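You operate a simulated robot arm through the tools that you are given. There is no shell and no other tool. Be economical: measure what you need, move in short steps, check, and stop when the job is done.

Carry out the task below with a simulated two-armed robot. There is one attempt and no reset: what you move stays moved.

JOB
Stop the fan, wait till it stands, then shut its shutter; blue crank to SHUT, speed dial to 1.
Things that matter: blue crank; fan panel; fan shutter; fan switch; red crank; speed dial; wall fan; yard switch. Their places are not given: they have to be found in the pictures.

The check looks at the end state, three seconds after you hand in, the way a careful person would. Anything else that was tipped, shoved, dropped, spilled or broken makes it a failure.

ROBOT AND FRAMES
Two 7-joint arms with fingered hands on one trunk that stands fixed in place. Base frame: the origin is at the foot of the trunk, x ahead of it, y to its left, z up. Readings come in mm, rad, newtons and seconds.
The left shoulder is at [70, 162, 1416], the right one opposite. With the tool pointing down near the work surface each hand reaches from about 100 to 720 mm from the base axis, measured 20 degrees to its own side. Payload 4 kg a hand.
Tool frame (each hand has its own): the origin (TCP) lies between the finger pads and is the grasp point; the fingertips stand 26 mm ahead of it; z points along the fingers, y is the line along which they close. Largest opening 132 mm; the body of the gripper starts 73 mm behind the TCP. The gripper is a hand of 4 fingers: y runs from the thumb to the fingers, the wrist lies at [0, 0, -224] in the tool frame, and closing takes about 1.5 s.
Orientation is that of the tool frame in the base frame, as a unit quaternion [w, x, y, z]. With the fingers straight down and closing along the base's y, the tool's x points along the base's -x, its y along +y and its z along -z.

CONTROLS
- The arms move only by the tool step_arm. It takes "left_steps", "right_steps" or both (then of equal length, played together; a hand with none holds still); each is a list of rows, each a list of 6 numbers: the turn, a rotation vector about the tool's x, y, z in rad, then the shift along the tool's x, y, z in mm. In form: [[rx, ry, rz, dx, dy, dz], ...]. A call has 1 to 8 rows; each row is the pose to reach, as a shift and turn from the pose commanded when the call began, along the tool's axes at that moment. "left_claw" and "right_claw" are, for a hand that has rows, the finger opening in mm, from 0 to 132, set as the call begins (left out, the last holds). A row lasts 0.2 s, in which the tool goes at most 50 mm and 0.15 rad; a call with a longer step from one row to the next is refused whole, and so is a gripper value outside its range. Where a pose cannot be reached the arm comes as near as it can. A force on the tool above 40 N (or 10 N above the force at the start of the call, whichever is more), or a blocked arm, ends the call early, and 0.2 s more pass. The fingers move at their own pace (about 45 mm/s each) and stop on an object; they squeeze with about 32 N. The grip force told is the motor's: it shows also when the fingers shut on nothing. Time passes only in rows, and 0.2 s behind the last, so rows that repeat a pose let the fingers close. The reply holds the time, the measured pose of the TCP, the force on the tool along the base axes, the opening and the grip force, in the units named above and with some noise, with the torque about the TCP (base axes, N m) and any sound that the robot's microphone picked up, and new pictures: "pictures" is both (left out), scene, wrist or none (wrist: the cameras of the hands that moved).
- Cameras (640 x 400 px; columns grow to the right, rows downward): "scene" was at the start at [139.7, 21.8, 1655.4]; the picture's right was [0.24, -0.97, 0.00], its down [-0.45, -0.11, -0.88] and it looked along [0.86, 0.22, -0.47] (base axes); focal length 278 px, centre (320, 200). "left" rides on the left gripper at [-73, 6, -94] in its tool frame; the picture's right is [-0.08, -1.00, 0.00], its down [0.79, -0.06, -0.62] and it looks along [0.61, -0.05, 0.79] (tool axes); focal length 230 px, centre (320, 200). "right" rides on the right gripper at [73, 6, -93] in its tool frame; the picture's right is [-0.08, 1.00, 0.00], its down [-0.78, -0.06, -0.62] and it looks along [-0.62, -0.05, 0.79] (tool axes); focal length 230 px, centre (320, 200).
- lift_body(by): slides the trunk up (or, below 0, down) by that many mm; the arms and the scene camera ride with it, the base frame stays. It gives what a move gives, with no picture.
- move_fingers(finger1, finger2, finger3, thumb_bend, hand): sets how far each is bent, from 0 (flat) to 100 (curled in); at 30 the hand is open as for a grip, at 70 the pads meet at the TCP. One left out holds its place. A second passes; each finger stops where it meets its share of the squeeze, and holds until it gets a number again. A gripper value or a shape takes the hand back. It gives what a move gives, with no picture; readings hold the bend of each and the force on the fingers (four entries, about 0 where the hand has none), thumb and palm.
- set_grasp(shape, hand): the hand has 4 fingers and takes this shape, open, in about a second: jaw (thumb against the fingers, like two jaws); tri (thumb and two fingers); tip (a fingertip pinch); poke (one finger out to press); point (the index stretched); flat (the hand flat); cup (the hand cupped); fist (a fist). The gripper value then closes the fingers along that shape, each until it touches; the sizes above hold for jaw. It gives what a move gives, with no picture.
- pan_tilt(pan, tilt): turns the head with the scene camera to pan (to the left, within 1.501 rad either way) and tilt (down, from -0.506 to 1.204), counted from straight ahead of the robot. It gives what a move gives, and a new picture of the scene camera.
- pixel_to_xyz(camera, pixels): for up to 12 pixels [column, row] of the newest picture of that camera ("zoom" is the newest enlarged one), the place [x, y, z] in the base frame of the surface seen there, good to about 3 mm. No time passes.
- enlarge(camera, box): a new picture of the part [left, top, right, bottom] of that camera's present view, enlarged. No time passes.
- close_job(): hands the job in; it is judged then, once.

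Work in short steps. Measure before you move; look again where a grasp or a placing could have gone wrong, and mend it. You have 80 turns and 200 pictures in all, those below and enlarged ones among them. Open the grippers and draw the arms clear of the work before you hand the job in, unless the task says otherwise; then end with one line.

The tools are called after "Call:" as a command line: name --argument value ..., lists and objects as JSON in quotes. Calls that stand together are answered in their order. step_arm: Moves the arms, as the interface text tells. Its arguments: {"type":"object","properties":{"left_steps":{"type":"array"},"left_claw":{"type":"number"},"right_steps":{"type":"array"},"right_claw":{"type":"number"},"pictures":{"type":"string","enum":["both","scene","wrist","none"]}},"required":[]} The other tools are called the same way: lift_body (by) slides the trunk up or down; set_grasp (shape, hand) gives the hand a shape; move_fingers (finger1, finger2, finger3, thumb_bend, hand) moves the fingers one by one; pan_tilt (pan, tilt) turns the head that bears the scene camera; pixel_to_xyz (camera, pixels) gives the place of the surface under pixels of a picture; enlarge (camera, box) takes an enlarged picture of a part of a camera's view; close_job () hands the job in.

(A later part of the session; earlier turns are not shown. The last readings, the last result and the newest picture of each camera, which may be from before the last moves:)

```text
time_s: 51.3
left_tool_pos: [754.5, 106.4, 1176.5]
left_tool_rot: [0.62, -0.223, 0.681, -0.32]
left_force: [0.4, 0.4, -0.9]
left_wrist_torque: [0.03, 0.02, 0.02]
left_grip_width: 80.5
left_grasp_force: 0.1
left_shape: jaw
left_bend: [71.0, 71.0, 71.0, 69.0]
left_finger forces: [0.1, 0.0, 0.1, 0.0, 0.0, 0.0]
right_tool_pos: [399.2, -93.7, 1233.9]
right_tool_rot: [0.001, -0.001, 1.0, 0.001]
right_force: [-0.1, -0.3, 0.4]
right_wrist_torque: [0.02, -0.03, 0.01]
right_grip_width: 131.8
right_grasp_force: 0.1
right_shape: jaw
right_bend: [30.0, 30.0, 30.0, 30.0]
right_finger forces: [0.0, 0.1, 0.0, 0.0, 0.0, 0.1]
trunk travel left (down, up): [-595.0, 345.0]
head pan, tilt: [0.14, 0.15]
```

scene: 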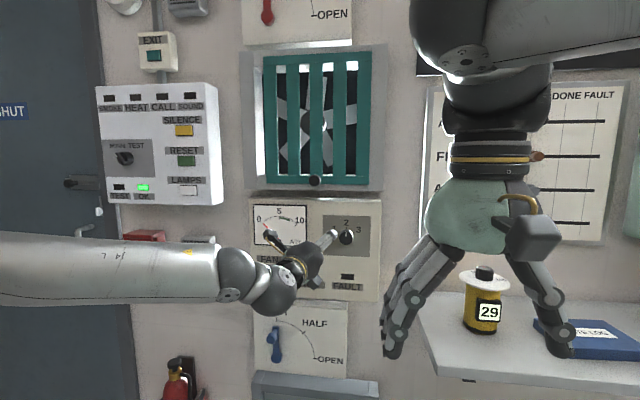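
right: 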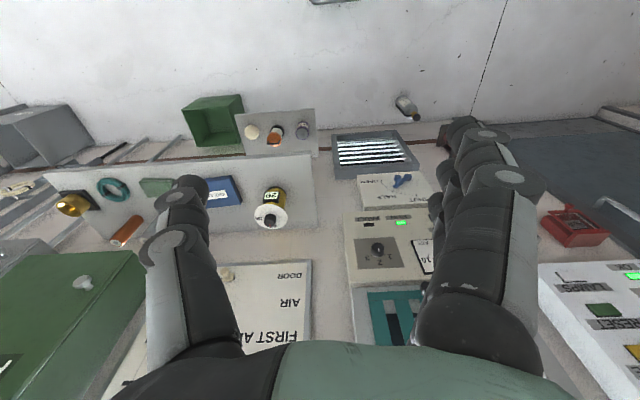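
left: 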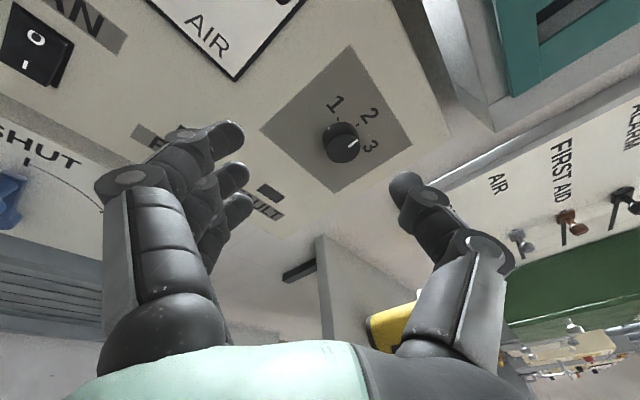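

The roll was reachable. From here I test going to (800,50,1170).

Call:
step_arm --left_steps '[[0, 0, 0, 12, -10, 18], [0, 0, 0, 25, -20, 36], [0, 0, 0, 38, -30, 54]]' --pictures "wrist"

```text
time_s: 52.1
left_tool_pos: [779.2, 78.0, 1175.2]
left_tool_rot: [0.62, -0.222, 0.681, -0.32]
left_force: [-0.2, -0.1, -0.3]
left_wrist_torque: [0.01, 0.01, 0.01]
left_grip_width: 80.7
left_grasp_force: 0.0
left_shape: jaw
left_bend: [71.0, 71.0, 71.0, 69.0]
left_finger forces: [0.1, 0.0, 0.0, 0.0, 0.1, 0.1]
left hand out of reach, approached as far as the arm can: row 2, 3
right_tool_pos: [397.8, -93.2, 1236.0]
right_tool_rot: [0.001, -0.001, 1.0, 0.001]
right_force: [0.3, -0.4, -0.4]
right_wrist_torque: [-0.01, -0.02, 0.01]
right_grip_width: 131.9
right_grasp_force: 0.0
right_shape: jaw
right_bend: [30.0, 30.0, 30.0, 30.0]
right_finger forces: [0.0, 0.1, 0.0, 0.1, 0.0, 0.0]
trunk travel left (down, up): [-595.0, 345.0]
head pan, tilt: [0.14, 0.15]
```

left: 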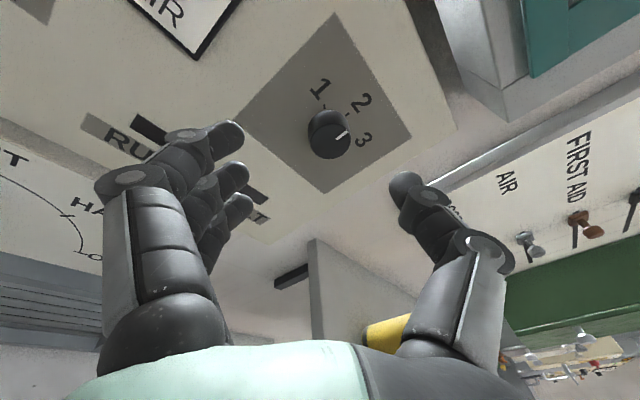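

Still wrist-limited. I undo the roll, and next will try a larger yaw with the shoulder lower.

Call:
step_arm --left_steps '[[0, 0, 0.14, 0, 0, -15], [0, 0, 0.28, 0, 0, -30], [0, 0, 0.42, 0, 0, -30], [0, 0, 0.56, 0, 0, -30], [0, 0, 0.7, 0, 0, -30], [0, 0, 0.78, 0, 0, -30]]' --pictures "none"

Call:
lift_body --by -100

Call:
step_arm --left_steps '[[0.1, 0, 0, -35, 0, 0], [0.2, 0, 0, -70, 0, 0], [0.3, 0, 0, -96, 0, 0], [0.38, 0, 0, -96, 0, 20], [0.38, 0, 0, -96, 0, 50], [0.38, 0, 0, -96, -10, 80]]'

```text
time_s: 53.5
left_tool_pos: [751.2, 82.1, 1174.4]
left_tool_rot: [0.695, 0.054, 0.714, -0.059]
left_force: [0.1, 1.0, 0.7]
left_wrist_torque: [0.03, 0.0, -0.02]
left_grip_width: 80.3
left_grasp_force: 0.1
left_shape: jaw
left_bend: [71.0, 71.0, 71.0, 69.0]
left_finger forces: [0.0, 0.0, 0.1, 0.1, 0.0, 0.0]
right_tool_pos: [399.2, -93.0, 1233.9]
right_tool_rot: [0.0, 0.0, 1.0, 0.001]
right_force: [0.4, -0.6, 0.8]
right_wrist_torque: [0.01, 0.01, -0.01]
right_grip_width: 131.7
right_grasp_force: 0.0
right_shape: jaw
right_bend: [30.0, 30.0, 30.0, 30.0]
right_finger forces: [0.0, 0.1, 0.0, 0.0, 0.0, 0.0]
trunk travel left (down, up): [-595.0, 345.0]
head pan, tilt: [0.14, 0.15]
```

```text
time_s: 54.8
left_tool_pos: [750.7, 82.6, 1075.3]
left_tool_rot: [0.695, 0.053, 0.715, -0.059]
left_force: [-0.3, -0.8, 0.0]
left_wrist_torque: [-0.03, 0.01, 0.02]
left_grip_width: 80.5
left_grasp_force: 0.1
left_shape: jaw
left_bend: [71.0, 71.0, 71.0, 69.0]
left_finger forces: [0.0, 0.1, 0.0, 0.1, 0.1, 0.0]
right_tool_pos: [398.3, -94.0, 1134.1]
right_tool_rot: [-0.001, 0.0, 1.0, 0.0]
right_force: [0.6, 0.3, -0.2]
right_wrist_torque: [0.02, 0.0, 0.01]
right_grip_width: 131.7
right_grasp_force: 0.1
right_shape: jaw
right_bend: [30.0, 30.0, 30.0, 30.0]
right_finger forces: [0.1, 0.0, 0.1, 0.0, 0.1, 0.0]
trunk travel left (down, up): [-495.0, 445.0]
head pan, tilt: [0.14, 0.15]
```

```text
time_s: 56.2
left_tool_pos: [828.0, 65.8, 1164.5]
left_tool_rot: [0.671, 0.184, 0.692, -0.194]
left_force: [0.2, 0.8, -0.3]
left_wrist_torque: [-0.03, 0.02, 0.02]
left_grip_width: 80.2
left_grasp_force: 0.1
left_shape: jaw
left_bend: [71.0, 71.0, 71.0, 69.0]
left_finger forces: [0.1, 0.0, 0.0, 0.1, 0.1, 0.0]
left hand out of reach, approached as far as the arm can: row 6
right_tool_pos: [399.8, -94.1, 1133.1]
right_tool_rot: [0.0, -0.001, 1.0, 0.001]
right_force: [0.4, 0.1, -0.6]
right_wrist_torque: [0.0, 0.01, -0.03]
right_grip_width: 131.7
right_grasp_force: 0.1
right_shape: jaw
right_bend: [30.0, 30.0, 30.0, 30.0]
right_finger forces: [0.0, 0.1, 0.1, 0.1, 0.1, 0.0]
trunk travel left (down, up): [-495.0, 445.0]
head pan, tilt: [0.14, 0.15]
```

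scene: 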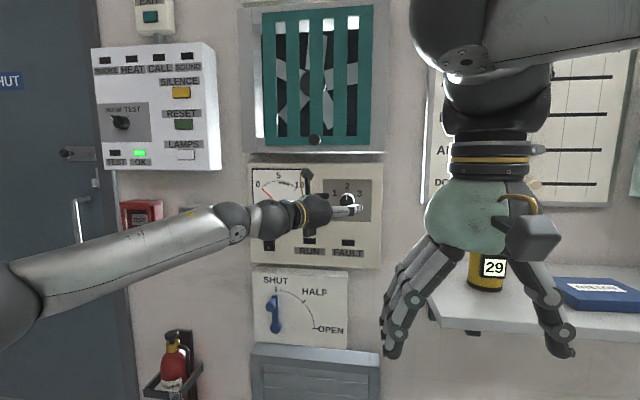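
left: 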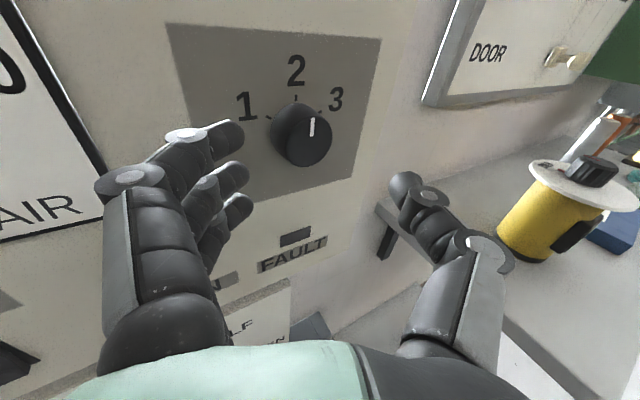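

Much better: TCP (828,66,1164) with yaw 0.53. I try continuing along the tool to the knob at about (856,42,1169).

Call:
step_arm --left_steps '[[0, 0, 0, -3, -3, 12], [0, 0, 0, -5, -6, 25], [0, 0, 0, -5, -6, 37]]' --left_claw 100 --pictures "wrist"

```text
time_s: 57.0
left_tool_pos: [825.6, 65.9, 1167.0]
left_tool_rot: [0.672, 0.184, 0.69, -0.194]
left_force: [0.9, -0.7, 0.2]
left_wrist_torque: [0.0, 0.0, 0.02]
left_grip_width: 99.6
left_grasp_force: 0.0
left_shape: jaw
left_bend: [63.0, 63.0, 63.0, 59.0]
left_finger forces: [0.0, 0.1, 0.1, 0.0, 0.1, 0.0]
left hand out of reach, approached as far as the arm can: row 1, 2, 3
right_tool_pos: [398.9, -93.7, 1134.7]
right_tool_rot: [0.0, -0.001, 1.0, 0.001]
right_force: [0.1, -0.3, 0.2]
right_wrist_torque: [0.04, 0.01, -0.01]
right_grip_width: 131.9
right_grasp_force: 0.1
right_shape: jaw
right_bend: [30.0, 30.0, 30.0, 30.0]
right_finger forces: [0.0, 0.0, 0.0, 0.0, 0.0, 0.0]
trunk travel left (down, up): [-495.0, 445.0]
head pan, tilt: [0.14, 0.15]
```

left: 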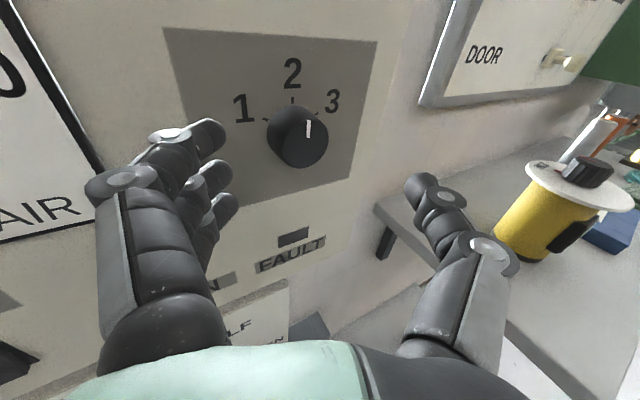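

The limit depends on the wrist place, which suggests the arm is in a poor elbow posture. I look at the left arm itself.

Call:
pan_tilt --pan 0.75 --tilt 0.75

```text
time_s: 58.0
left_tool_pos: [824.9, 64.1, 1166.0]
left_tool_rot: [0.673, 0.183, 0.691, -0.193]
left_force: [-0.8, 0.6, 0.7]
left_wrist_torque: [0.02, 0.03, 0.03]
left_grip_width: 99.7
left_grasp_force: 0.1
left_shape: jaw
left_bend: [63.0, 63.0, 63.0, 59.0]
left_finger forces: [0.1, 0.1, 0.0, 0.0, 0.0, 0.0]
right_tool_pos: [398.3, -93.6, 1133.7]
right_tool_rot: [0.0, -0.002, 1.0, 0.001]
right_force: [-0.8, -0.3, -0.4]
right_wrist_torque: [0.01, -0.01, 0.01]
right_grip_width: 131.9
right_grasp_force: 0.0
right_shape: jaw
right_bend: [30.0, 30.0, 30.0, 30.0]
right_finger forces: [0.0, 0.0, 0.1, 0.0, 0.1, 0.1]
trunk travel left (down, up): [-495.0, 445.0]
head pan, tilt: [0.75, 0.75]
```

scene: 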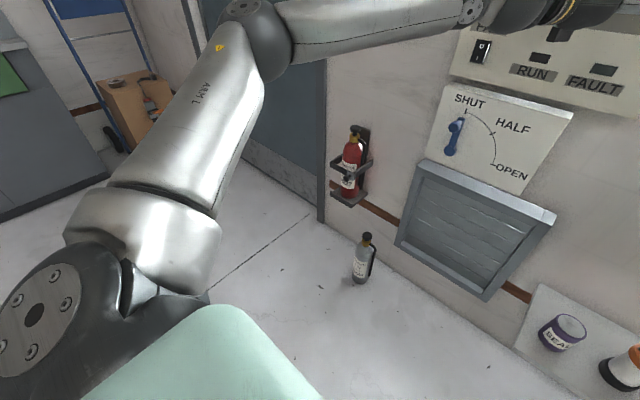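

Call:
pixel_to_xyz --camera "scene" --pixels '[[35, 315], [140, 225], [245, 15], [270, 40], [380, 25], [470, 12]]'

```text
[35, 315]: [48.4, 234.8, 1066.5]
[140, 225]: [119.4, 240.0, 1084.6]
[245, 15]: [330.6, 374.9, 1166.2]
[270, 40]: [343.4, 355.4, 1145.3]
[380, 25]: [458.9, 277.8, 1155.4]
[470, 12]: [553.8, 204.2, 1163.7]
```

The elbow stands out left at (330,365,1135) with about a 60° bend, so length isn't the limit; the elbow posture is. I retract, raise the shoulder, and bring the hand down so that the elbow hangs lower.

Call:
step_arm --left_steps '[[0, 0, 0, 0, 0, -45], [0, 0, 0, 0, 0, -90], [0, 0, 0, 0, 0, -135], [0, 0, 0, 0, 0, -170]]' --pictures "none"

Call:
lift_body --by 300

Call:
step_arm --left_steps '[[-0.1, 0, 0, 40, 0, 0], [-0.2, 0, 0, 80, 0, 0], [-0.3, 0, 0, 120, 0, 0], [-0.4, 0, 0, 160, 0, 0], [-0.5, 0, 0, 200, 0, 0], [-0.5, 0, 0, 240, 0, 0], [-0.5, 0, 0, 290, 0, 0]]' --pictures "scene"

```text
time_s: 59.0
left_tool_pos: [677.7, 151.8, 1170.9]
left_tool_rot: [0.672, 0.183, 0.69, -0.194]
left_force: [-0.5, 0.0, 0.5]
left_wrist_torque: [0.0, 0.02, -0.01]
left_grip_width: 99.7
left_grasp_force: 0.1
left_shape: jaw
left_bend: [63.0, 63.0, 63.0, 59.0]
left_finger forces: [0.0, 0.1, 0.0, 0.0, 0.0, 0.0]
right_tool_pos: [397.9, -92.4, 1136.2]
right_tool_rot: [0.001, 0.0, 1.0, 0.0]
right_force: [-0.1, 0.2, -0.6]
right_wrist_torque: [-0.01, 0.01, 0.0]
right_grip_width: 131.8
right_grasp_force: 0.1
right_shape: jaw
right_bend: [30.0, 30.0, 30.0, 30.0]
right_finger forces: [0.0, 0.1, 0.0, 0.0, 0.1, 0.0]
trunk travel left (down, up): [-495.0, 445.0]
head pan, tilt: [0.75, 0.75]
```

```text
time_s: 62.0
left_tool_pos: [679.3, 151.0, 1470.7]
left_tool_rot: [0.671, 0.184, 0.691, -0.195]
left_force: [-0.2, 0.2, 0.2]
left_wrist_torque: [0.01, 0.01, -0.02]
left_grip_width: 99.4
left_grasp_force: 0.1
left_shape: jaw
left_bend: [63.0, 63.0, 63.0, 59.0]
left_finger forces: [0.0, 0.1, 0.0, 0.0, 0.0, 0.0]
right_tool_pos: [399.0, -93.4, 1434.3]
right_tool_rot: [0.0, -0.001, 1.0, 0.001]
right_force: [-0.2, 0.2, 0.0]
right_wrist_torque: [0.02, 0.0, -0.03]
right_grip_width: 132.1
right_grasp_force: 0.1
right_shape: jaw
right_bend: [30.0, 30.0, 30.0, 30.0]
right_finger forces: [0.0, 0.0, 0.0, 0.0, 0.1, 0.0]
trunk travel left (down, up): [-795.0, 145.0]
head pan, tilt: [0.75, 0.75]
```

```text
time_s: 63.6
left_tool_pos: [681.4, 152.4, 1191.5]
left_tool_rot: [0.691, 0.011, 0.722, -0.017]
left_force: [0.0, -0.7, 0.3]
left_wrist_torque: [-0.04, -0.02, 0.0]
left_grip_width: 99.5
left_grasp_force: 0.0
left_shape: jaw
left_bend: [63.0, 63.0, 63.0, 59.0]
left_finger forces: [0.1, 0.1, 0.1, 0.0, 0.0, 0.1]
left hand out of reach, approached as far as the arm can: row 7
right_tool_pos: [399.6, -92.2, 1434.2]
right_tool_rot: [0.0, -0.001, 1.0, 0.0]
right_force: [1.5, 0.5, 1.0]
right_wrist_torque: [-0.05, 0.01, -0.04]
right_grip_width: 131.8
right_grasp_force: 0.0
right_shape: jaw
right_bend: [30.0, 30.0, 30.0, 30.0]
right_finger forces: [0.1, 0.1, 0.0, 0.0, 0.1, 0.0]
trunk travel left (down, up): [-795.0, 145.0]
head pan, tilt: [0.75, 0.75]
```

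scene: 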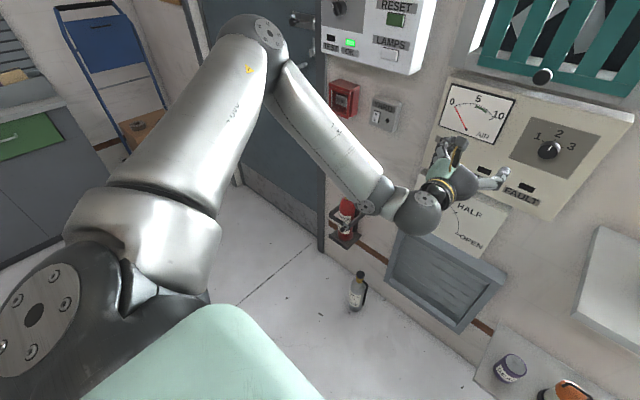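

The elbow stays high. I roll the hand further counter-clockwise to force the elbow to swivel down.

Call:
step_arm --left_steps '[[0, 0, -0.14, 0, 0, 0], [0, 0, -0.28, 0, 0, 0], [0, 0, -0.42, 0, 0, 0], [0, 0, -0.56, 0, 0, 0], [0, 0, -0.7, 0, 0, 0], [0, 0, -0.84, 0, 0, 0], [0, 0, -0.98, 0, 0, 0], [0, 0, -1.12, 0, 0, 0]]' --pictures "none"

Call:
step_arm --left_steps '[[0, 0, -0.14, 0, 0, 0], [0, 0, -0.28, 0, 0, 0], [0, 0, -0.42, 0, 0, 0], [0, 0, -0.56, 0, 0, 0], [0, 0, -0.7, 0, 0, 0], [0, 0, -0.84, 0, 0, 0], [0, 0, -0.98, 0, 0, 0], [0, 0, -1.1, 0, 0, 0]]' --pictures "scene"

```text
time_s: 65.4
left_tool_pos: [680.4, 151.6, 1192.9]
left_tool_rot: [0.58, -0.373, 0.614, -0.384]
left_force: [0.0, 0.4, -0.5]
left_wrist_torque: [-0.03, 0.03, 0.0]
left_grip_width: 99.9
left_grasp_force: 0.0
left_shape: jaw
left_bend: [63.0, 63.0, 63.0, 59.0]
left_finger forces: [0.0, 0.0, 0.1, 0.0, 0.0, 0.0]
right_tool_pos: [398.3, -93.5, 1433.5]
right_tool_rot: [0.0, -0.001, 1.0, 0.001]
right_force: [-0.4, 0.0, -0.4]
right_wrist_torque: [-0.01, 0.01, -0.05]
right_grip_width: 132.1
right_grasp_force: 0.1
right_shape: jaw
right_bend: [30.0, 30.0, 30.0, 30.0]
right_finger forces: [0.0, 0.1, 0.0, 0.0, 0.0, 0.0]
trunk travel left (down, up): [-795.0, 145.0]
head pan, tilt: [0.75, 0.75]
```

```text
time_s: 67.2
left_tool_pos: [681.9, 151.9, 1194.4]
left_tool_rot: [-0.294, 0.638, -0.328, 0.632]
left_force: [0.4, -0.2, -0.3]
left_wrist_torque: [0.01, 0.03, -0.01]
left_grip_width: 99.8
left_grasp_force: 0.1
left_shape: jaw
left_bend: [63.0, 63.0, 63.0, 59.0]
left_finger forces: [0.1, 0.0, 0.0, 0.1, 0.0, 0.0]
right_tool_pos: [398.9, -93.5, 1434.7]
right_tool_rot: [0.0, -0.001, 1.0, 0.001]
right_force: [-0.3, 0.3, 0.0]
right_wrist_torque: [0.02, -0.03, 0.0]
right_grip_width: 131.9
right_grasp_force: 0.0
right_shape: jaw
right_bend: [30.0, 30.0, 30.0, 30.0]
right_finger forces: [0.1, 0.0, 0.1, 0.0, 0.0, 0.0]
trunk travel left (down, up): [-795.0, 145.0]
head pan, tilt: [0.75, 0.75]
```

scene: 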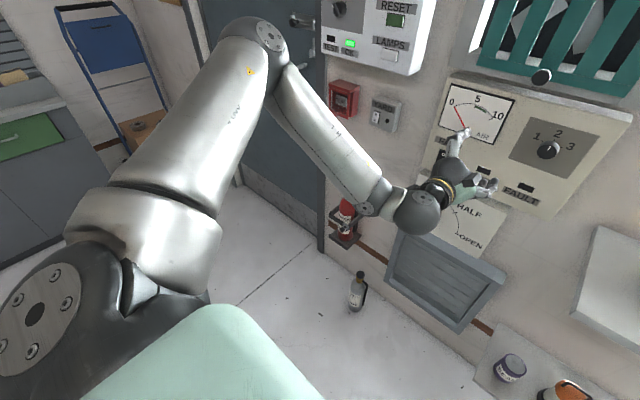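

Roll is free but the upper arm is stuck at the same place regardless. The right arm is still in its starting posture; I test whether it comes down cleanly with the tool pointing down, viewing its elbow.

Call:
step_arm --right_steps '[[0, 0, 0, 0, 0, 50], [0, 0, 0, 0, 0, 100], [0, 0, 0, 0, 0, 150], [0, 0, 0, 0, 0, 200], [0, 0, 0, 0, 0, 250], [0, 0, 0, 0, 0, 300], [0, 0, 0, 0, 0, 350], [0, 0, 0, 0, 0, 400]]' --pictures "none"

Call:
pan_tilt --pan -0.7 --tilt 0.7

```text
time_s: 69.0
left_tool_pos: [683.2, 151.6, 1192.8]
left_tool_rot: [-0.294, 0.638, -0.33, 0.631]
left_force: [0.0, 0.1, -0.9]
left_wrist_torque: [-0.03, -0.02, 0.0]
left_grip_width: 99.9
left_grasp_force: 0.0
left_shape: jaw
left_bend: [63.0, 63.0, 63.0, 59.0]
left_finger forces: [0.1, 0.0, 0.0, 0.1, 0.0, 0.1]
right_tool_pos: [401.6, -93.7, 1033.6]
right_tool_rot: [-0.001, 0.001, 1.0, 0.002]
right_force: [0.3, -0.8, 0.2]
right_wrist_torque: [0.0, 0.02, -0.02]
right_grip_width: 131.8
right_grasp_force: 0.0
right_shape: jaw
right_bend: [30.0, 30.0, 30.0, 30.0]
right_finger forces: [0.0, 0.0, 0.0, 0.0, 0.1, 0.0]
trunk travel left (down, up): [-795.0, 145.0]
head pan, tilt: [0.75, 0.75]
```

```text
time_s: 70.6
left_tool_pos: [680.4, 152.0, 1193.0]
left_tool_rot: [-0.294, 0.637, -0.329, 0.632]
left_force: [-0.3, 0.4, -0.3]
left_wrist_torque: [0.02, -0.02, 0.01]
left_grip_width: 99.7
left_grasp_force: 0.0
left_shape: jaw
left_bend: [63.0, 63.0, 63.0, 59.0]
left_finger forces: [0.1, 0.0, 0.0, 0.1, 0.1, 0.0]
right_tool_pos: [401.2, -92.5, 1035.2]
right_tool_rot: [0.0, -0.001, 1.0, 0.001]
right_force: [-0.5, -0.6, 0.2]
right_wrist_torque: [0.01, -0.01, 0.02]
right_grip_width: 131.9
right_grasp_force: 0.1
right_shape: jaw
right_bend: [30.0, 30.0, 30.0, 30.0]
right_finger forces: [0.0, 0.1, 0.0, 0.0, 0.0, 0.0]
trunk travel left (down, up): [-795.0, 145.0]
head pan, tilt: [-0.7, 0.7]
```

scene: 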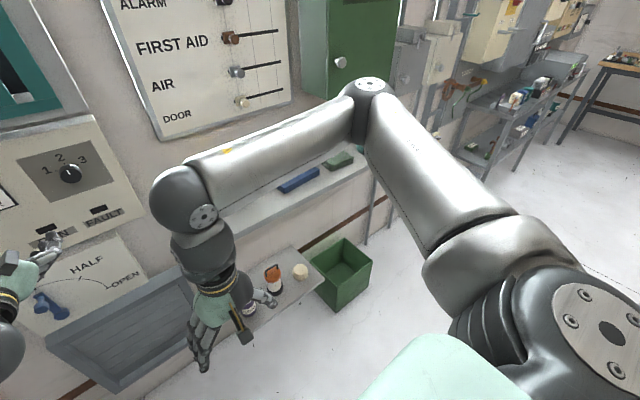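

The right arm also has its elbow out. I lower that hand another 300 mm to see whether the upper arm follows.

Call:
step_arm --right_steps '[[0, 0, 0, 0, 0, 50], [0, 0, 0, 0, 0, 100], [0, 0, 0, 0, 0, 150], [0, 0, 0, 0, 0, 200], [0, 0, 0, 0, 0, 250], [0, 0, 0, 0, 0, 300]]' --pictures "scene"

```text
time_s: 72.0
left_tool_pos: [680.4, 151.8, 1192.4]
left_tool_rot: [-0.294, 0.638, -0.329, 0.631]
left_force: [0.2, -0.2, -0.8]
left_wrist_torque: [-0.04, 0.02, 0.01]
left_grip_width: 100.0
left_grasp_force: 0.1
left_shape: jaw
left_bend: [63.0, 63.0, 63.0, 59.0]
left_finger forces: [0.0, 0.0, 0.0, 0.0, 0.0, 0.1]
right_tool_pos: [398.2, -93.0, 733.3]
right_tool_rot: [0.0, -0.001, 1.0, 0.001]
right_force: [0.3, 0.1, -0.1]
right_wrist_torque: [0.0, 0.04, 0.0]
right_grip_width: 132.0
right_grasp_force: 0.1
right_shape: jaw
right_bend: [30.0, 30.0, 30.0, 30.0]
right_finger forces: [0.1, 0.0, 0.0, 0.0, 0.0, 0.0]
trunk travel left (down, up): [-795.0, 145.0]
head pan, tilt: [-0.7, 0.7]
```

scene: 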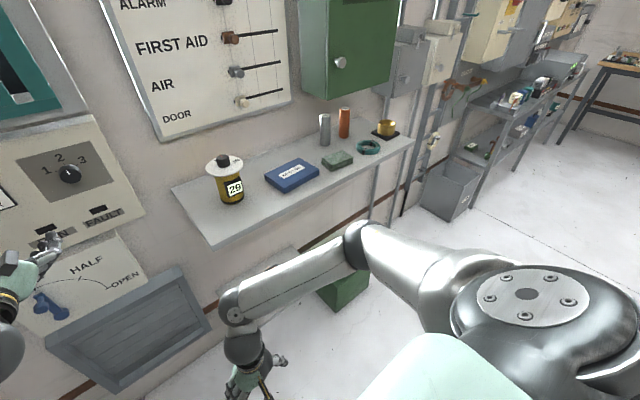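

The upper arm follows when the tool points down. From this lower posture I now turn the right hand forward while raising it.

Call:
step_arm --right_steps '[[0, -0.143, 0, -25, 0, -20], [0, -0.286, 0, -50, 0, -40], [0, -0.428, 0, -75, 0, -60], [0, -0.571, 0, -100, 0, -80], [0, -0.714, 0, -125, 0, -100], [0, -0.857, 0, -150, 0, -120], [0, -1.0, 0, -175, 0, -140], [0, -1.142, 0, -200, 0, -160]]' --pictures "none"

Call:
step_arm --right_steps '[[0, -0.143, 0, 0, 0, 0], [0, -0.286, 0, 0, 0, 0], [0, -0.4288, 0, 0, 0, 0]]' --pictures "scene"

```text
time_s: 73.8
left_tool_pos: [681.9, 152.6, 1192.4]
left_tool_rot: [-0.293, 0.638, -0.33, 0.631]
left_force: [0.0, 0.5, 0.0]
left_wrist_torque: [-0.04, -0.01, 0.01]
left_grip_width: 99.7
left_grasp_force: 0.1
left_shape: jaw
left_bend: [63.0, 63.0, 63.0, 59.0]
left_finger forces: [0.0, 0.0, 0.0, 0.0, 0.0, 0.0]
right_tool_pos: [600.2, -92.2, 893.7]
right_tool_rot: [0.541, -0.001, 0.841, 0.001]
right_force: [-0.8, -0.1, 0.3]
right_wrist_torque: [0.05, -0.04, 0.0]
right_grip_width: 132.0
right_grasp_force: 0.1
right_shape: jaw
right_bend: [30.0, 30.0, 30.0, 30.0]
right_finger forces: [0.1, 0.0, 0.0, 0.1, 0.1, 0.1]
trunk travel left (down, up): [-795.0, 145.0]
head pan, tilt: [-0.7, 0.7]
```

```text
time_s: 74.6
left_tool_pos: [680.9, 151.9, 1193.4]
left_tool_rot: [-0.293, 0.638, -0.33, 0.631]
left_force: [-0.1, 0.6, 0.2]
left_wrist_torque: [0.03, -0.02, -0.04]
left_grip_width: 99.7
left_grasp_force: 0.1
left_shape: jaw
left_bend: [63.0, 63.0, 63.0, 59.0]
left_finger forces: [0.0, 0.0, 0.0, 0.0, 0.0, 0.0]
right_tool_pos: [644.2, -86.2, 874.0]
right_tool_rot: [0.707, 0.0, 0.707, 0.002]
right_force: [0.0, -0.4, 0.4]
right_wrist_torque: [-0.01, 0.0, 0.01]
right_grip_width: 132.0
right_grasp_force: 0.1
right_shape: jaw
right_bend: [30.0, 30.0, 30.0, 30.0]
right_finger forces: [0.1, 0.0, 0.0, 0.0, 0.0, 0.0]
right hand out of reach, approached as far as the arm can: row 1, 2, 3
trunk travel left (down, up): [-795.0, 145.0]
head pan, tilt: [-0.7, 0.7]
```

scene: 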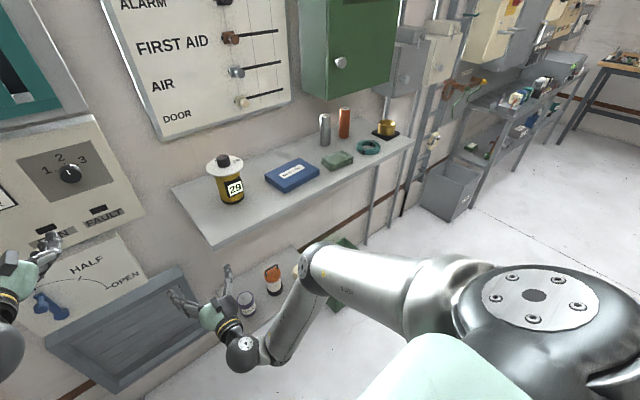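

That gave the right arm a much better posture, but the shelf hangs on its way. The left side is free, so I do the same with the left arm: first undo its roll.

Call:
step_arm --left_steps '[[0, 0, 0.145, 0, 0, -10], [0, 0, 0.29, 0, 0, -20], [0, 0, 0.435, 0, 0, -30], [0, 0, 0.58, 0, 0, -40], [0, 0, 0.725, 0, 0, -50], [0, 0, 0.87, 0, 0, -60], [0, 0, 1.015, 0, 0, -60], [0, 0, 1.15, 0, 0, -60]]' --pictures "none"

Call:
step_arm --left_steps '[[0, 0, 0.145, 0, 0, 0], [0, 0, 0.29, 0, 0, 0], [0, 0, 0.435, 0, 0, 0], [0, 0, 0.58, 0, 0, 0], [0, 0, 0.725, 0, 0, 0], [0, 0, 0.87, 0, 0, 0], [0, 0, 1.0, 0, 0, 0], [0, 0, 1.07, 0, 0, 0]]' --pictures "none"

Call:
step_arm --left_steps '[[0, 0.14, 0, 40, 0, -20], [0, 0.28, 0, 80, 0, -40], [0, 0.42, 0, 120, 0, -60], [0, 0.56, 0, 160, 0, -80], [0, 0.7, 0, 200, 0, -100], [0, 0.84, 0, 240, 0, -120], [0, 0.98, 0, 280, 0, -140], [0, 1.12, 0, 320, 0, -160]]' --pictures "none"

```text
time_s: 76.4
left_tool_pos: [623.8, 175.3, 1213.2]
left_tool_rot: [0.589, -0.354, 0.625, -0.37]
left_force: [-1.0, 0.4, -0.8]
left_wrist_torque: [0.01, -0.01, 0.03]
left_grip_width: 99.9
left_grasp_force: 0.1
left_shape: jaw
left_bend: [63.0, 63.0, 63.0, 59.0]
left_finger forces: [0.1, 0.0, 0.0, 0.0, 0.0, 0.0]
left hand out of reach, approached as far as the arm can: row 2, 3, 4, 5, 6, 7, 8
right_tool_pos: [643.3, -88.9, 874.0]
right_tool_rot: [0.707, 0.0, 0.707, 0.0]
right_force: [-0.8, -0.1, -0.5]
right_wrist_torque: [0.0, 0.05, 0.02]
right_grip_width: 132.1
right_grasp_force: 0.0
right_shape: jaw
right_bend: [30.0, 30.0, 30.0, 30.0]
right_finger forces: [0.0, 0.0, 0.1, 0.1, 0.0, 0.1]
trunk travel left (down, up): [-795.0, 145.0]
head pan, tilt: [-0.7, 0.7]
```

```text
time_s: 78.2
left_tool_pos: [637.6, 183.4, 1227.2]
left_tool_rot: [0.694, 0.003, 0.719, -0.025]
left_force: [0.0, 0.4, 0.0]
left_wrist_torque: [0.02, 0.01, -0.01]
left_grip_width: 100.0
left_grasp_force: 0.0
left_shape: jaw
left_bend: [63.0, 63.0, 63.0, 59.0]
left_finger forces: [0.1, 0.1, 0.1, 0.0, 0.0, 0.0]
left hand out of reach, approached as far as the arm can: row 3, 4, 5, 6, 7, 8
right_tool_pos: [642.5, -86.0, 875.6]
right_tool_rot: [0.707, 0.001, 0.707, 0.0]
right_force: [0.3, 0.2, 0.0]
right_wrist_torque: [0.0, 0.02, 0.02]
right_grip_width: 132.0
right_grasp_force: 0.1
right_shape: jaw
right_bend: [30.0, 30.0, 30.0, 30.0]
right_finger forces: [0.0, 0.0, 0.1, 0.0, 0.1, 0.1]
trunk travel left (down, up): [-795.0, 145.0]
head pan, tilt: [-0.7, 0.7]
```

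```text
time_s: 80.0
left_tool_pos: [464.3, 204.6, 926.2]
left_tool_rot: [0.208, 0.02, 0.978, -0.01]
left_force: [0.7, 0.4, 0.4]
left_wrist_torque: [0.0, -0.01, 0.02]
left_grip_width: 99.7
left_grasp_force: 0.1
left_shape: jaw
left_bend: [63.0, 63.0, 63.0, 59.0]
left_finger forces: [0.0, 0.1, 0.0, 0.0, 0.0, 0.1]
left hand out of reach, approached as far as the arm can: row 7, 8
right_tool_pos: [644.8, -88.2, 874.1]
right_tool_rot: [0.707, 0.001, 0.707, 0.001]
right_force: [0.0, -0.1, 0.4]
right_wrist_torque: [-0.01, 0.02, 0.01]
right_grip_width: 131.9
right_grasp_force: 0.1
right_shape: jaw
right_bend: [30.0, 30.0, 30.0, 30.0]
right_finger forces: [0.0, 0.0, 0.1, 0.0, 0.0, 0.0]
trunk travel left (down, up): [-795.0, 145.0]
head pan, tilt: [-0.7, 0.7]
```

Nearly tool-down now. I finish turning it down and lower it to about (400,150,780).

Call:
step_arm --left_steps '[[0, 0.1, 0, 25, -12, 22], [0, 0.2, 0, 50, -24, 44], [0, 0.3, 0, 75, -36, 66], [0, 0.41, 0, 97, -46, 88], [0, 0.41, 0, 117, -55, 107]]' --pictures "none"

Call:
pan_tilt --pan 0.7 --tilt 0.75

```text
time_s: 81.2
left_tool_pos: [393.8, 228.3, 895.9]
left_tool_rot: [0.005, 0.02, 1.0, -0.005]
left_force: [0.0, 0.7, -0.1]
left_wrist_torque: [0.04, 0.01, 0.01]
left_grip_width: 99.9
left_grasp_force: 0.0
left_shape: jaw
left_bend: [63.0, 63.0, 63.0, 59.0]
left_finger forces: [0.0, 0.1, 0.0, 0.1, 0.0, 0.0]
left hand out of reach, approached as far as the arm can: row 1, 2, 3, 4, 5
right_tool_pos: [643.8, -88.0, 873.6]
right_tool_rot: [0.707, 0.0, 0.707, 0.002]
right_force: [0.3, -0.6, 0.7]
right_wrist_torque: [-0.01, 0.02, -0.01]
right_grip_width: 131.9
right_grasp_force: 0.2
right_shape: jaw
right_bend: [30.0, 30.0, 30.0, 30.0]
right_finger forces: [0.1, 0.0, 0.0, 0.0, 0.0, 0.0]
trunk travel left (down, up): [-795.0, 145.0]
head pan, tilt: [-0.7, 0.7]
```

```text
time_s: 82.7
left_tool_pos: [394.1, 229.1, 896.1]
left_tool_rot: [0.006, 0.02, 1.0, -0.005]
left_force: [-0.1, -0.9, 0.3]
left_wrist_torque: [-0.01, 0.0, 0.0]
left_grip_width: 99.8
left_grasp_force: 0.1
left_shape: jaw
left_bend: [63.0, 63.0, 63.0, 59.0]
left_finger forces: [0.0, 0.0, 0.0, 0.0, 0.0, 0.1]
right_tool_pos: [643.2, -87.7, 874.2]
right_tool_rot: [0.707, 0.0, 0.707, 0.0]
right_force: [-0.3, 0.3, 0.1]
right_wrist_torque: [0.02, -0.02, 0.0]
right_grip_width: 131.9
right_grasp_force: 0.0
right_shape: jaw
right_bend: [30.0, 30.0, 30.0, 30.0]
right_finger forces: [0.0, 0.1, 0.0, 0.0, 0.0, 0.1]
trunk travel left (down, up): [-795.0, 145.0]
head pan, tilt: [0.7, 0.75]
```

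scene: 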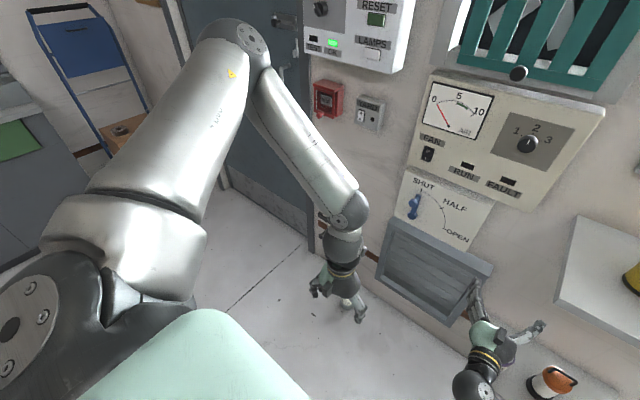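

The left upper arm is still pinned high. I return the left hand to its original raised pose (tool down) and then bring it straight down as the right one did.

Call:
step_arm --left_steps '[[0, 0, 0, 0, 0, -49], [0, 0, 0, 0, 0, -98], [0, 0, 0, 0, 0, -147], [0, 0, 0, 0, 0, -196], [0, 0, 0, 0, 0, -245], [0, 0, 0, 0, 0, -294], [0, 0, 0, 0, 0, -343], [0, 0, 0, 0, 0, -392]]' --pictures "none"

Call:
step_arm --left_steps '[[0, 0, 0, 16, 0, -30], [0, 0, 0, 32, 0, -60], [0, 0, 0, 48, 0, -90], [0, 0, 0, 60, 10, -100]]' --pictures "scene"

```text
time_s: 84.5
left_tool_pos: [388.0, 233.5, 1288.8]
left_tool_rot: [0.006, 0.02, 1.0, -0.005]
left_force: [0.3, -0.7, -0.4]
left_wrist_torque: [0.03, 0.02, 0.05]
left_grip_width: 99.8
left_grasp_force: 0.0
left_shape: jaw
left_bend: [63.0, 63.0, 63.0, 59.0]
left_finger forces: [0.0, 0.0, 0.0, 0.1, 0.1, 0.0]
right_tool_pos: [643.2, -87.6, 874.8]
right_tool_rot: [0.707, 0.001, 0.707, 0.002]
right_force: [0.5, -0.3, -0.6]
right_wrist_torque: [0.03, 0.01, 0.0]
right_grip_width: 132.0
right_grasp_force: 0.1
right_shape: jaw
right_bend: [30.0, 30.0, 30.0, 30.0]
right_finger forces: [0.0, 0.0, 0.0, 0.1, 0.0, 0.1]
trunk travel left (down, up): [-795.0, 145.0]
head pan, tilt: [0.7, 0.75]
```

```text
time_s: 85.5
left_tool_pos: [326.7, 247.1, 1387.6]
left_tool_rot: [0.007, 0.019, 1.0, -0.004]
left_force: [-0.5, 0.3, -0.4]
left_wrist_torque: [-0.01, -0.04, -0.03]
left_grip_width: 99.9
left_grasp_force: 0.1
left_shape: jaw
left_bend: [63.0, 63.0, 63.0, 59.0]
left_finger forces: [0.1, 0.1, 0.0, 0.0, 0.1, 0.1]
right_tool_pos: [643.0, -87.6, 873.8]
right_tool_rot: [0.707, 0.0, 0.707, 0.0]
right_force: [0.6, 0.0, -0.2]
right_wrist_torque: [-0.02, 0.04, -0.01]
right_grip_width: 131.9
right_grasp_force: 0.1
right_shape: jaw
right_bend: [30.0, 30.0, 30.0, 30.0]
right_finger forces: [0.1, 0.0, 0.0, 0.0, 0.0, 0.1]
trunk travel left (down, up): [-795.0, 145.0]
head pan, tilt: [0.7, 0.75]
```

scene: 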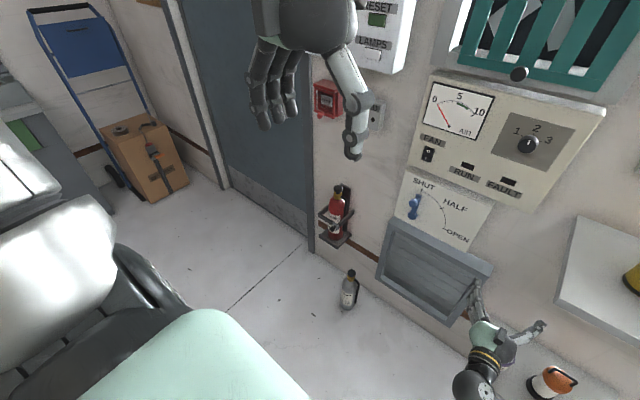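

Upper arm unlocked (it swung back). Now I lower straight down and in, tool down, toward (400,100,735).

Call:
step_arm --left_steps '[[0, 0, 0, -12, -10, 46], [0, 0, 0, -24, -20, 92], [0, 0, 0, -36, -30, 138], [0, 0, 0, -48, -40, 184], [0, 0, 0, -60, -50, 230], [0, 0, 0, -70, -60, 276], [0, 0, 0, -70, -70, 322], [0, 0, 0, -70, -80, 368]]' --pictures "none"

Call:
step_arm --left_steps '[[0, 0, 0, 0, -10, 48], [0, 0, 0, 0, -20, 96], [0, 0, 0, 0, -30, 144], [0, 0, 0, 0, -40, 192], [0, 0, 0, 0, -50, 240], [0, 0, 0, 0, -50, 285]]' --pictures "scene"

```text
time_s: 87.3
left_tool_pos: [401.2, 161.3, 1020.2]
left_tool_rot: [0.004, 0.02, 1.0, -0.004]
left_force: [-0.7, 0.1, 0.3]
left_wrist_torque: [-0.01, 0.05, -0.01]
left_grip_width: 100.2
left_grasp_force: 0.1
left_shape: jaw
left_bend: [63.0, 63.0, 63.0, 59.0]
left_finger forces: [0.1, 0.0, 0.1, 0.0, 0.0, 0.0]
right_tool_pos: [645.1, -87.0, 872.7]
right_tool_rot: [0.706, 0.0, 0.708, 0.001]
right_force: [0.1, -0.5, 0.2]
right_wrist_torque: [0.0, 0.03, 0.0]
right_grip_width: 131.9
right_grasp_force: 0.1
right_shape: jaw
right_bend: [30.0, 30.0, 30.0, 30.0]
right_finger forces: [0.1, 0.0, 0.1, 0.1, 0.0, 0.0]
trunk travel left (down, up): [-795.0, 145.0]
head pan, tilt: [0.7, 0.75]
```

```text
time_s: 88.7
left_tool_pos: [382.7, 219.2, 902.5]
left_tool_rot: [0.006, 0.021, 1.0, -0.005]
left_force: [0.9, -0.2, 0.9]
left_wrist_torque: [0.01, 0.0, 0.0]
left_grip_width: 100.0
left_grasp_force: 0.0
left_shape: jaw
left_bend: [63.0, 63.0, 63.0, 59.0]
left_finger forces: [0.0, 0.0, 0.0, 0.1, 0.0, 0.0]
left hand out of reach, approached as far as the arm can: row 1, 2, 3, 4, 5, 6
right_tool_pos: [644.0, -86.9, 874.2]
right_tool_rot: [0.707, -0.001, 0.707, 0.002]
right_force: [0.0, -0.8, -0.6]
right_wrist_torque: [-0.02, 0.0, -0.01]
right_grip_width: 131.8
right_grasp_force: 0.1
right_shape: jaw
right_bend: [30.0, 30.0, 30.0, 30.0]
right_finger forces: [0.0, 0.0, 0.1, 0.1, 0.0, 0.0]
trunk travel left (down, up): [-795.0, 145.0]
head pan, tilt: [0.7, 0.75]
```

scene: 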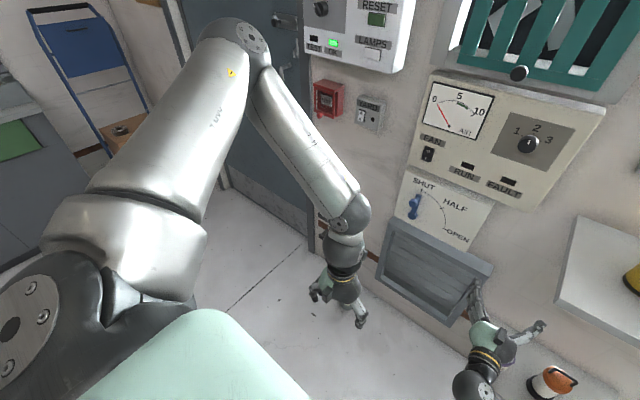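

The left arm has a shoulder limit that keeps it high, so I switch to the right arm. First I look right to measure the shelf against the right arm's path.

Call:
pan_tilt --pan -0.25 --tilt 0.75

```text
time_s: 90.0
left_tool_pos: [383.4, 219.5, 902.7]
left_tool_rot: [0.006, 0.02, 1.0, -0.005]
left_force: [-0.7, -0.6, 0.3]
left_wrist_torque: [-0.02, 0.02, 0.02]
left_grip_width: 99.8
left_grasp_force: 0.0
left_shape: jaw
left_bend: [63.0, 63.0, 63.0, 59.0]
left_finger forces: [0.0, 0.0, 0.0, 0.0, 0.1, 0.1]
right_tool_pos: [643.4, -87.4, 873.1]
right_tool_rot: [0.707, 0.0, 0.707, 0.001]
right_force: [-0.1, -0.1, -0.3]
right_wrist_torque: [-0.04, 0.0, -0.01]
right_grip_width: 131.9
right_grasp_force: 0.0
right_shape: jaw
right_bend: [30.0, 30.0, 30.0, 30.0]
right_finger forces: [0.0, 0.0, 0.0, 0.0, 0.0, 0.0]
trunk travel left (down, up): [-795.0, 145.0]
head pan, tilt: [-0.25, 0.75]
```

scene: 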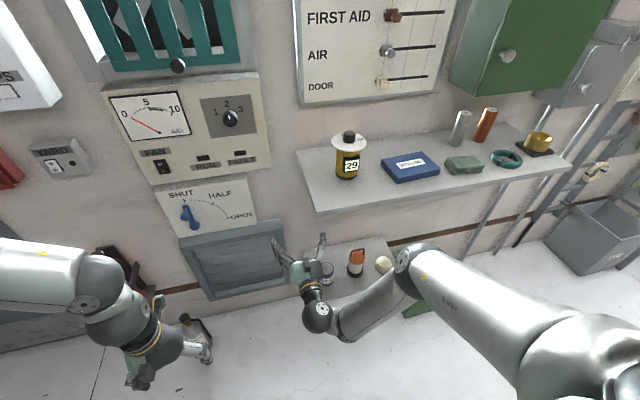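

Call:
pixel_to_xyz --camera "scene" --pixels '[[318, 212], [298, 152], [450, 188], [420, 260], [415, 250], [350, 135], [320, 315], [570, 165], [550, 320], [360, 240], [405, 280]]'

```text
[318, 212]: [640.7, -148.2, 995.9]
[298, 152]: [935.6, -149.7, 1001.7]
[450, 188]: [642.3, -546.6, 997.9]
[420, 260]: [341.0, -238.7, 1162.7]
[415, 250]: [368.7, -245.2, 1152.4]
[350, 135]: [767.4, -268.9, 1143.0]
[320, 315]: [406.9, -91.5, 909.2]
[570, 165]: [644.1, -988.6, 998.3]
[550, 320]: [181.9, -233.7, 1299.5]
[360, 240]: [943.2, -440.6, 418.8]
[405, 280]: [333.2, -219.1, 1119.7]
```

The shelf starts at x≥640, y≤-148, z≈1000; the right elbow is safely behind it. I shift the right hand left and back first, and move the left hand outward.

Call:
step_arm --right_steps '[[0, 0, 0, 0, 25, -15], [0, 0, 0, 0, 50, -30], [0, 0, 0, -20, 75, -40], [0, 0, 0, -45, 100, -40]]' --left_steps '[[0, 0, 0, 0, 25, -25], [0, 0, 0, 0, 50, -50], [0, 0, 0, 0, 75, -75], [0, 0, 0, 0, 100, -100]]' --right_claw 100 --pictures "none"

Call:
step_arm --right_steps '[[0, 0, 0, -40, 5, 0], [0, 0, 0, -80, 10, 0], [0, 0, 0, -120, 15, 0], [0, 0, 0, -160, 20, 10], [0, 0, 0, -200, 20, 30], [0, 0, 0, -240, 20, 60]]' --pictures "scene"

```text
time_s: 91.0
left_tool_pos: [383.2, 323.7, 1002.7]
left_tool_rot: [0.007, 0.021, 1.0, -0.005]
left_force: [-0.5, 0.3, -0.5]
left_wrist_torque: [-0.01, -0.03, -0.02]
left_grip_width: 99.8
left_grasp_force: 0.1
left_shape: jaw
left_bend: [63.0, 63.0, 63.0, 59.0]
left_finger forces: [0.1, 0.0, 0.0, 0.1, 0.0, 0.0]
right_tool_pos: [601.7, 12.9, 920.4]
right_tool_rot: [0.708, 0.0, 0.706, 0.0]
right_force: [0.5, -0.8, 1.2]
right_wrist_torque: [0.01, 0.03, -0.01]
right_grip_width: 100.4
right_grasp_force: 0.2
right_shape: jaw
right_bend: [63.0, 63.0, 63.0, 59.0]
right_finger forces: [0.0, 0.1, 0.0, 0.1, 0.0, 0.0]
trunk travel left (down, up): [-795.0, 145.0]
head pan, tilt: [-0.25, 0.75]
```

```text
time_s: 92.3
left_tool_pos: [387.4, 323.3, 1001.8]
left_tool_rot: [0.006, 0.02, 1.0, -0.004]
left_force: [-0.5, -0.3, -0.5]
left_wrist_torque: [0.04, 0.01, 0.01]
left_grip_width: 99.8
left_grasp_force: 0.1
left_shape: jaw
left_bend: [63.0, 63.0, 63.0, 59.0]
left_finger forces: [0.1, 0.0, 0.1, 0.0, 0.0, 0.0]
right_tool_pos: [664.8, 33.4, 1160.4]
right_tool_rot: [0.707, 0.001, 0.707, 0.001]
right_force: [0.1, 0.8, -0.7]
right_wrist_torque: [-0.01, 0.0, -0.02]
right_grip_width: 100.3
right_grasp_force: 0.0
right_shape: jaw
right_bend: [63.0, 63.0, 63.0, 59.0]
right_finger forces: [0.0, 0.1, 0.0, 0.0, 0.0, 0.1]
trunk travel left (down, up): [-795.0, 145.0]
head pan, tilt: [-0.25, 0.75]
```

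scene: 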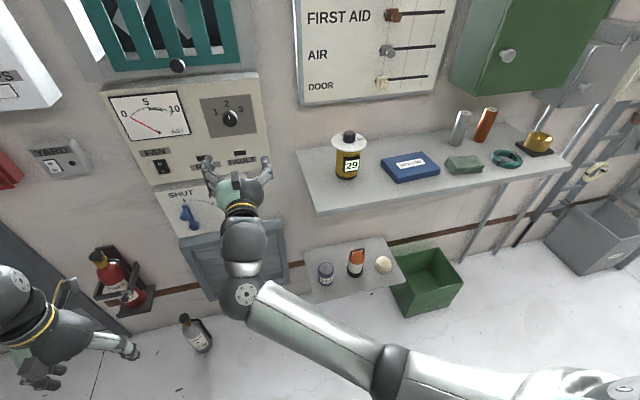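

Excellent: the right hand is level and straight at (665,33,1160) with no limits. I move it toward the dial to a pre-grasp at x≈780.

Call:
step_arm --right_steps '[[0, 0, 0, -5, 4, 40], [0, 0, 0, -10, 7, 80], [0, 0, 0, -10, 7, 115]]' --pictures "both"

Call:
enlarge --camera "scene" --box '[150, 60, 310, 200]'

Call:
pixel_to_xyz --camera "scene" --pixels '[[230, 118], [225, 116], [236, 118], [230, 112], [215, 130]]'

```text
time_s: 93.2
left_tool_pos: [386.2, 321.8, 1001.6]
left_tool_rot: [0.005, 0.02, 1.0, -0.005]
left_force: [-0.5, -0.3, -0.4]
left_wrist_torque: [-0.02, -0.02, 0.01]
left_grip_width: 100.0
left_grasp_force: 0.1
left_shape: jaw
left_bend: [63.0, 63.0, 63.0, 59.0]
left_finger forces: [0.0, 0.1, 0.0, 0.0, 0.1, 0.0]
right_tool_pos: [779.8, 39.3, 1169.8]
right_tool_rot: [0.707, 0.0, 0.707, 0.001]
right_force: [-0.8, -0.3, 0.2]
right_wrist_torque: [-0.03, 0.0, -0.02]
right_grip_width: 100.1
right_grasp_force: 0.1
right_shape: jaw
right_bend: [63.0, 63.0, 63.0, 59.0]
right_finger forces: [0.0, 0.0, 0.0, 0.0, 0.1, 0.1]
trunk travel left (down, up): [-795.0, 145.0]
head pan, tilt: [-0.25, 0.75]
```

scene: 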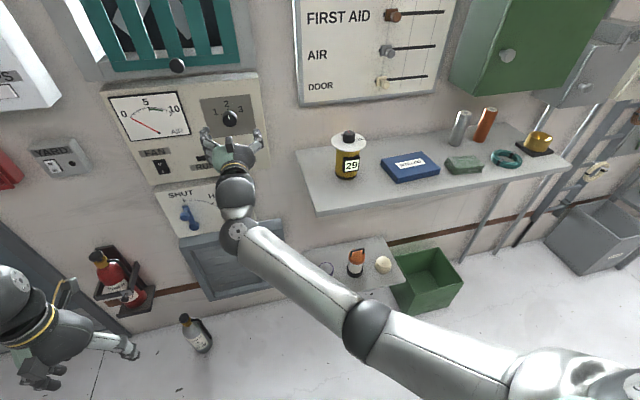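
right: 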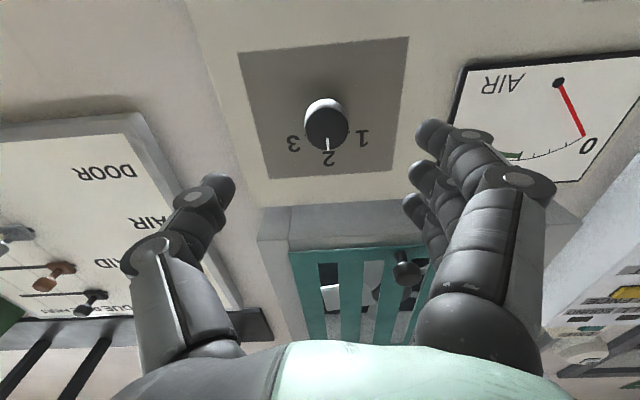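

```text
2.86 times, centred on (230, 130) of scene
```

zoom: 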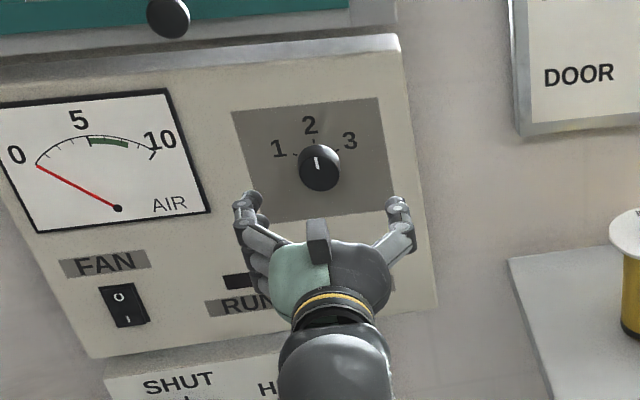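

```text
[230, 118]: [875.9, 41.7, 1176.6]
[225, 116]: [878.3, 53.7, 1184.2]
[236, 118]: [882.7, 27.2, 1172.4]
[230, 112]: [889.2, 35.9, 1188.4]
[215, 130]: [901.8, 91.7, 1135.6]
```

The knob is straight ahead at (327,122) in the right camera. I measure its face precisely.

Call:
pixel_to_xyz --camera "right" --pixels '[[327, 125], [310, 122], [345, 125], [327, 108], [327, 145], [362, 138], [293, 143], [327, 158]]'

```text
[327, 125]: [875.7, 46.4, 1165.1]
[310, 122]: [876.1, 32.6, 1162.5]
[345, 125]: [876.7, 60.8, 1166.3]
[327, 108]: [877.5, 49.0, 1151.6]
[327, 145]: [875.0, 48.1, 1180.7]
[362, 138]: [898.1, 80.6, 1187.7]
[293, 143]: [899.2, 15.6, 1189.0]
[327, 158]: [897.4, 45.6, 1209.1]
```

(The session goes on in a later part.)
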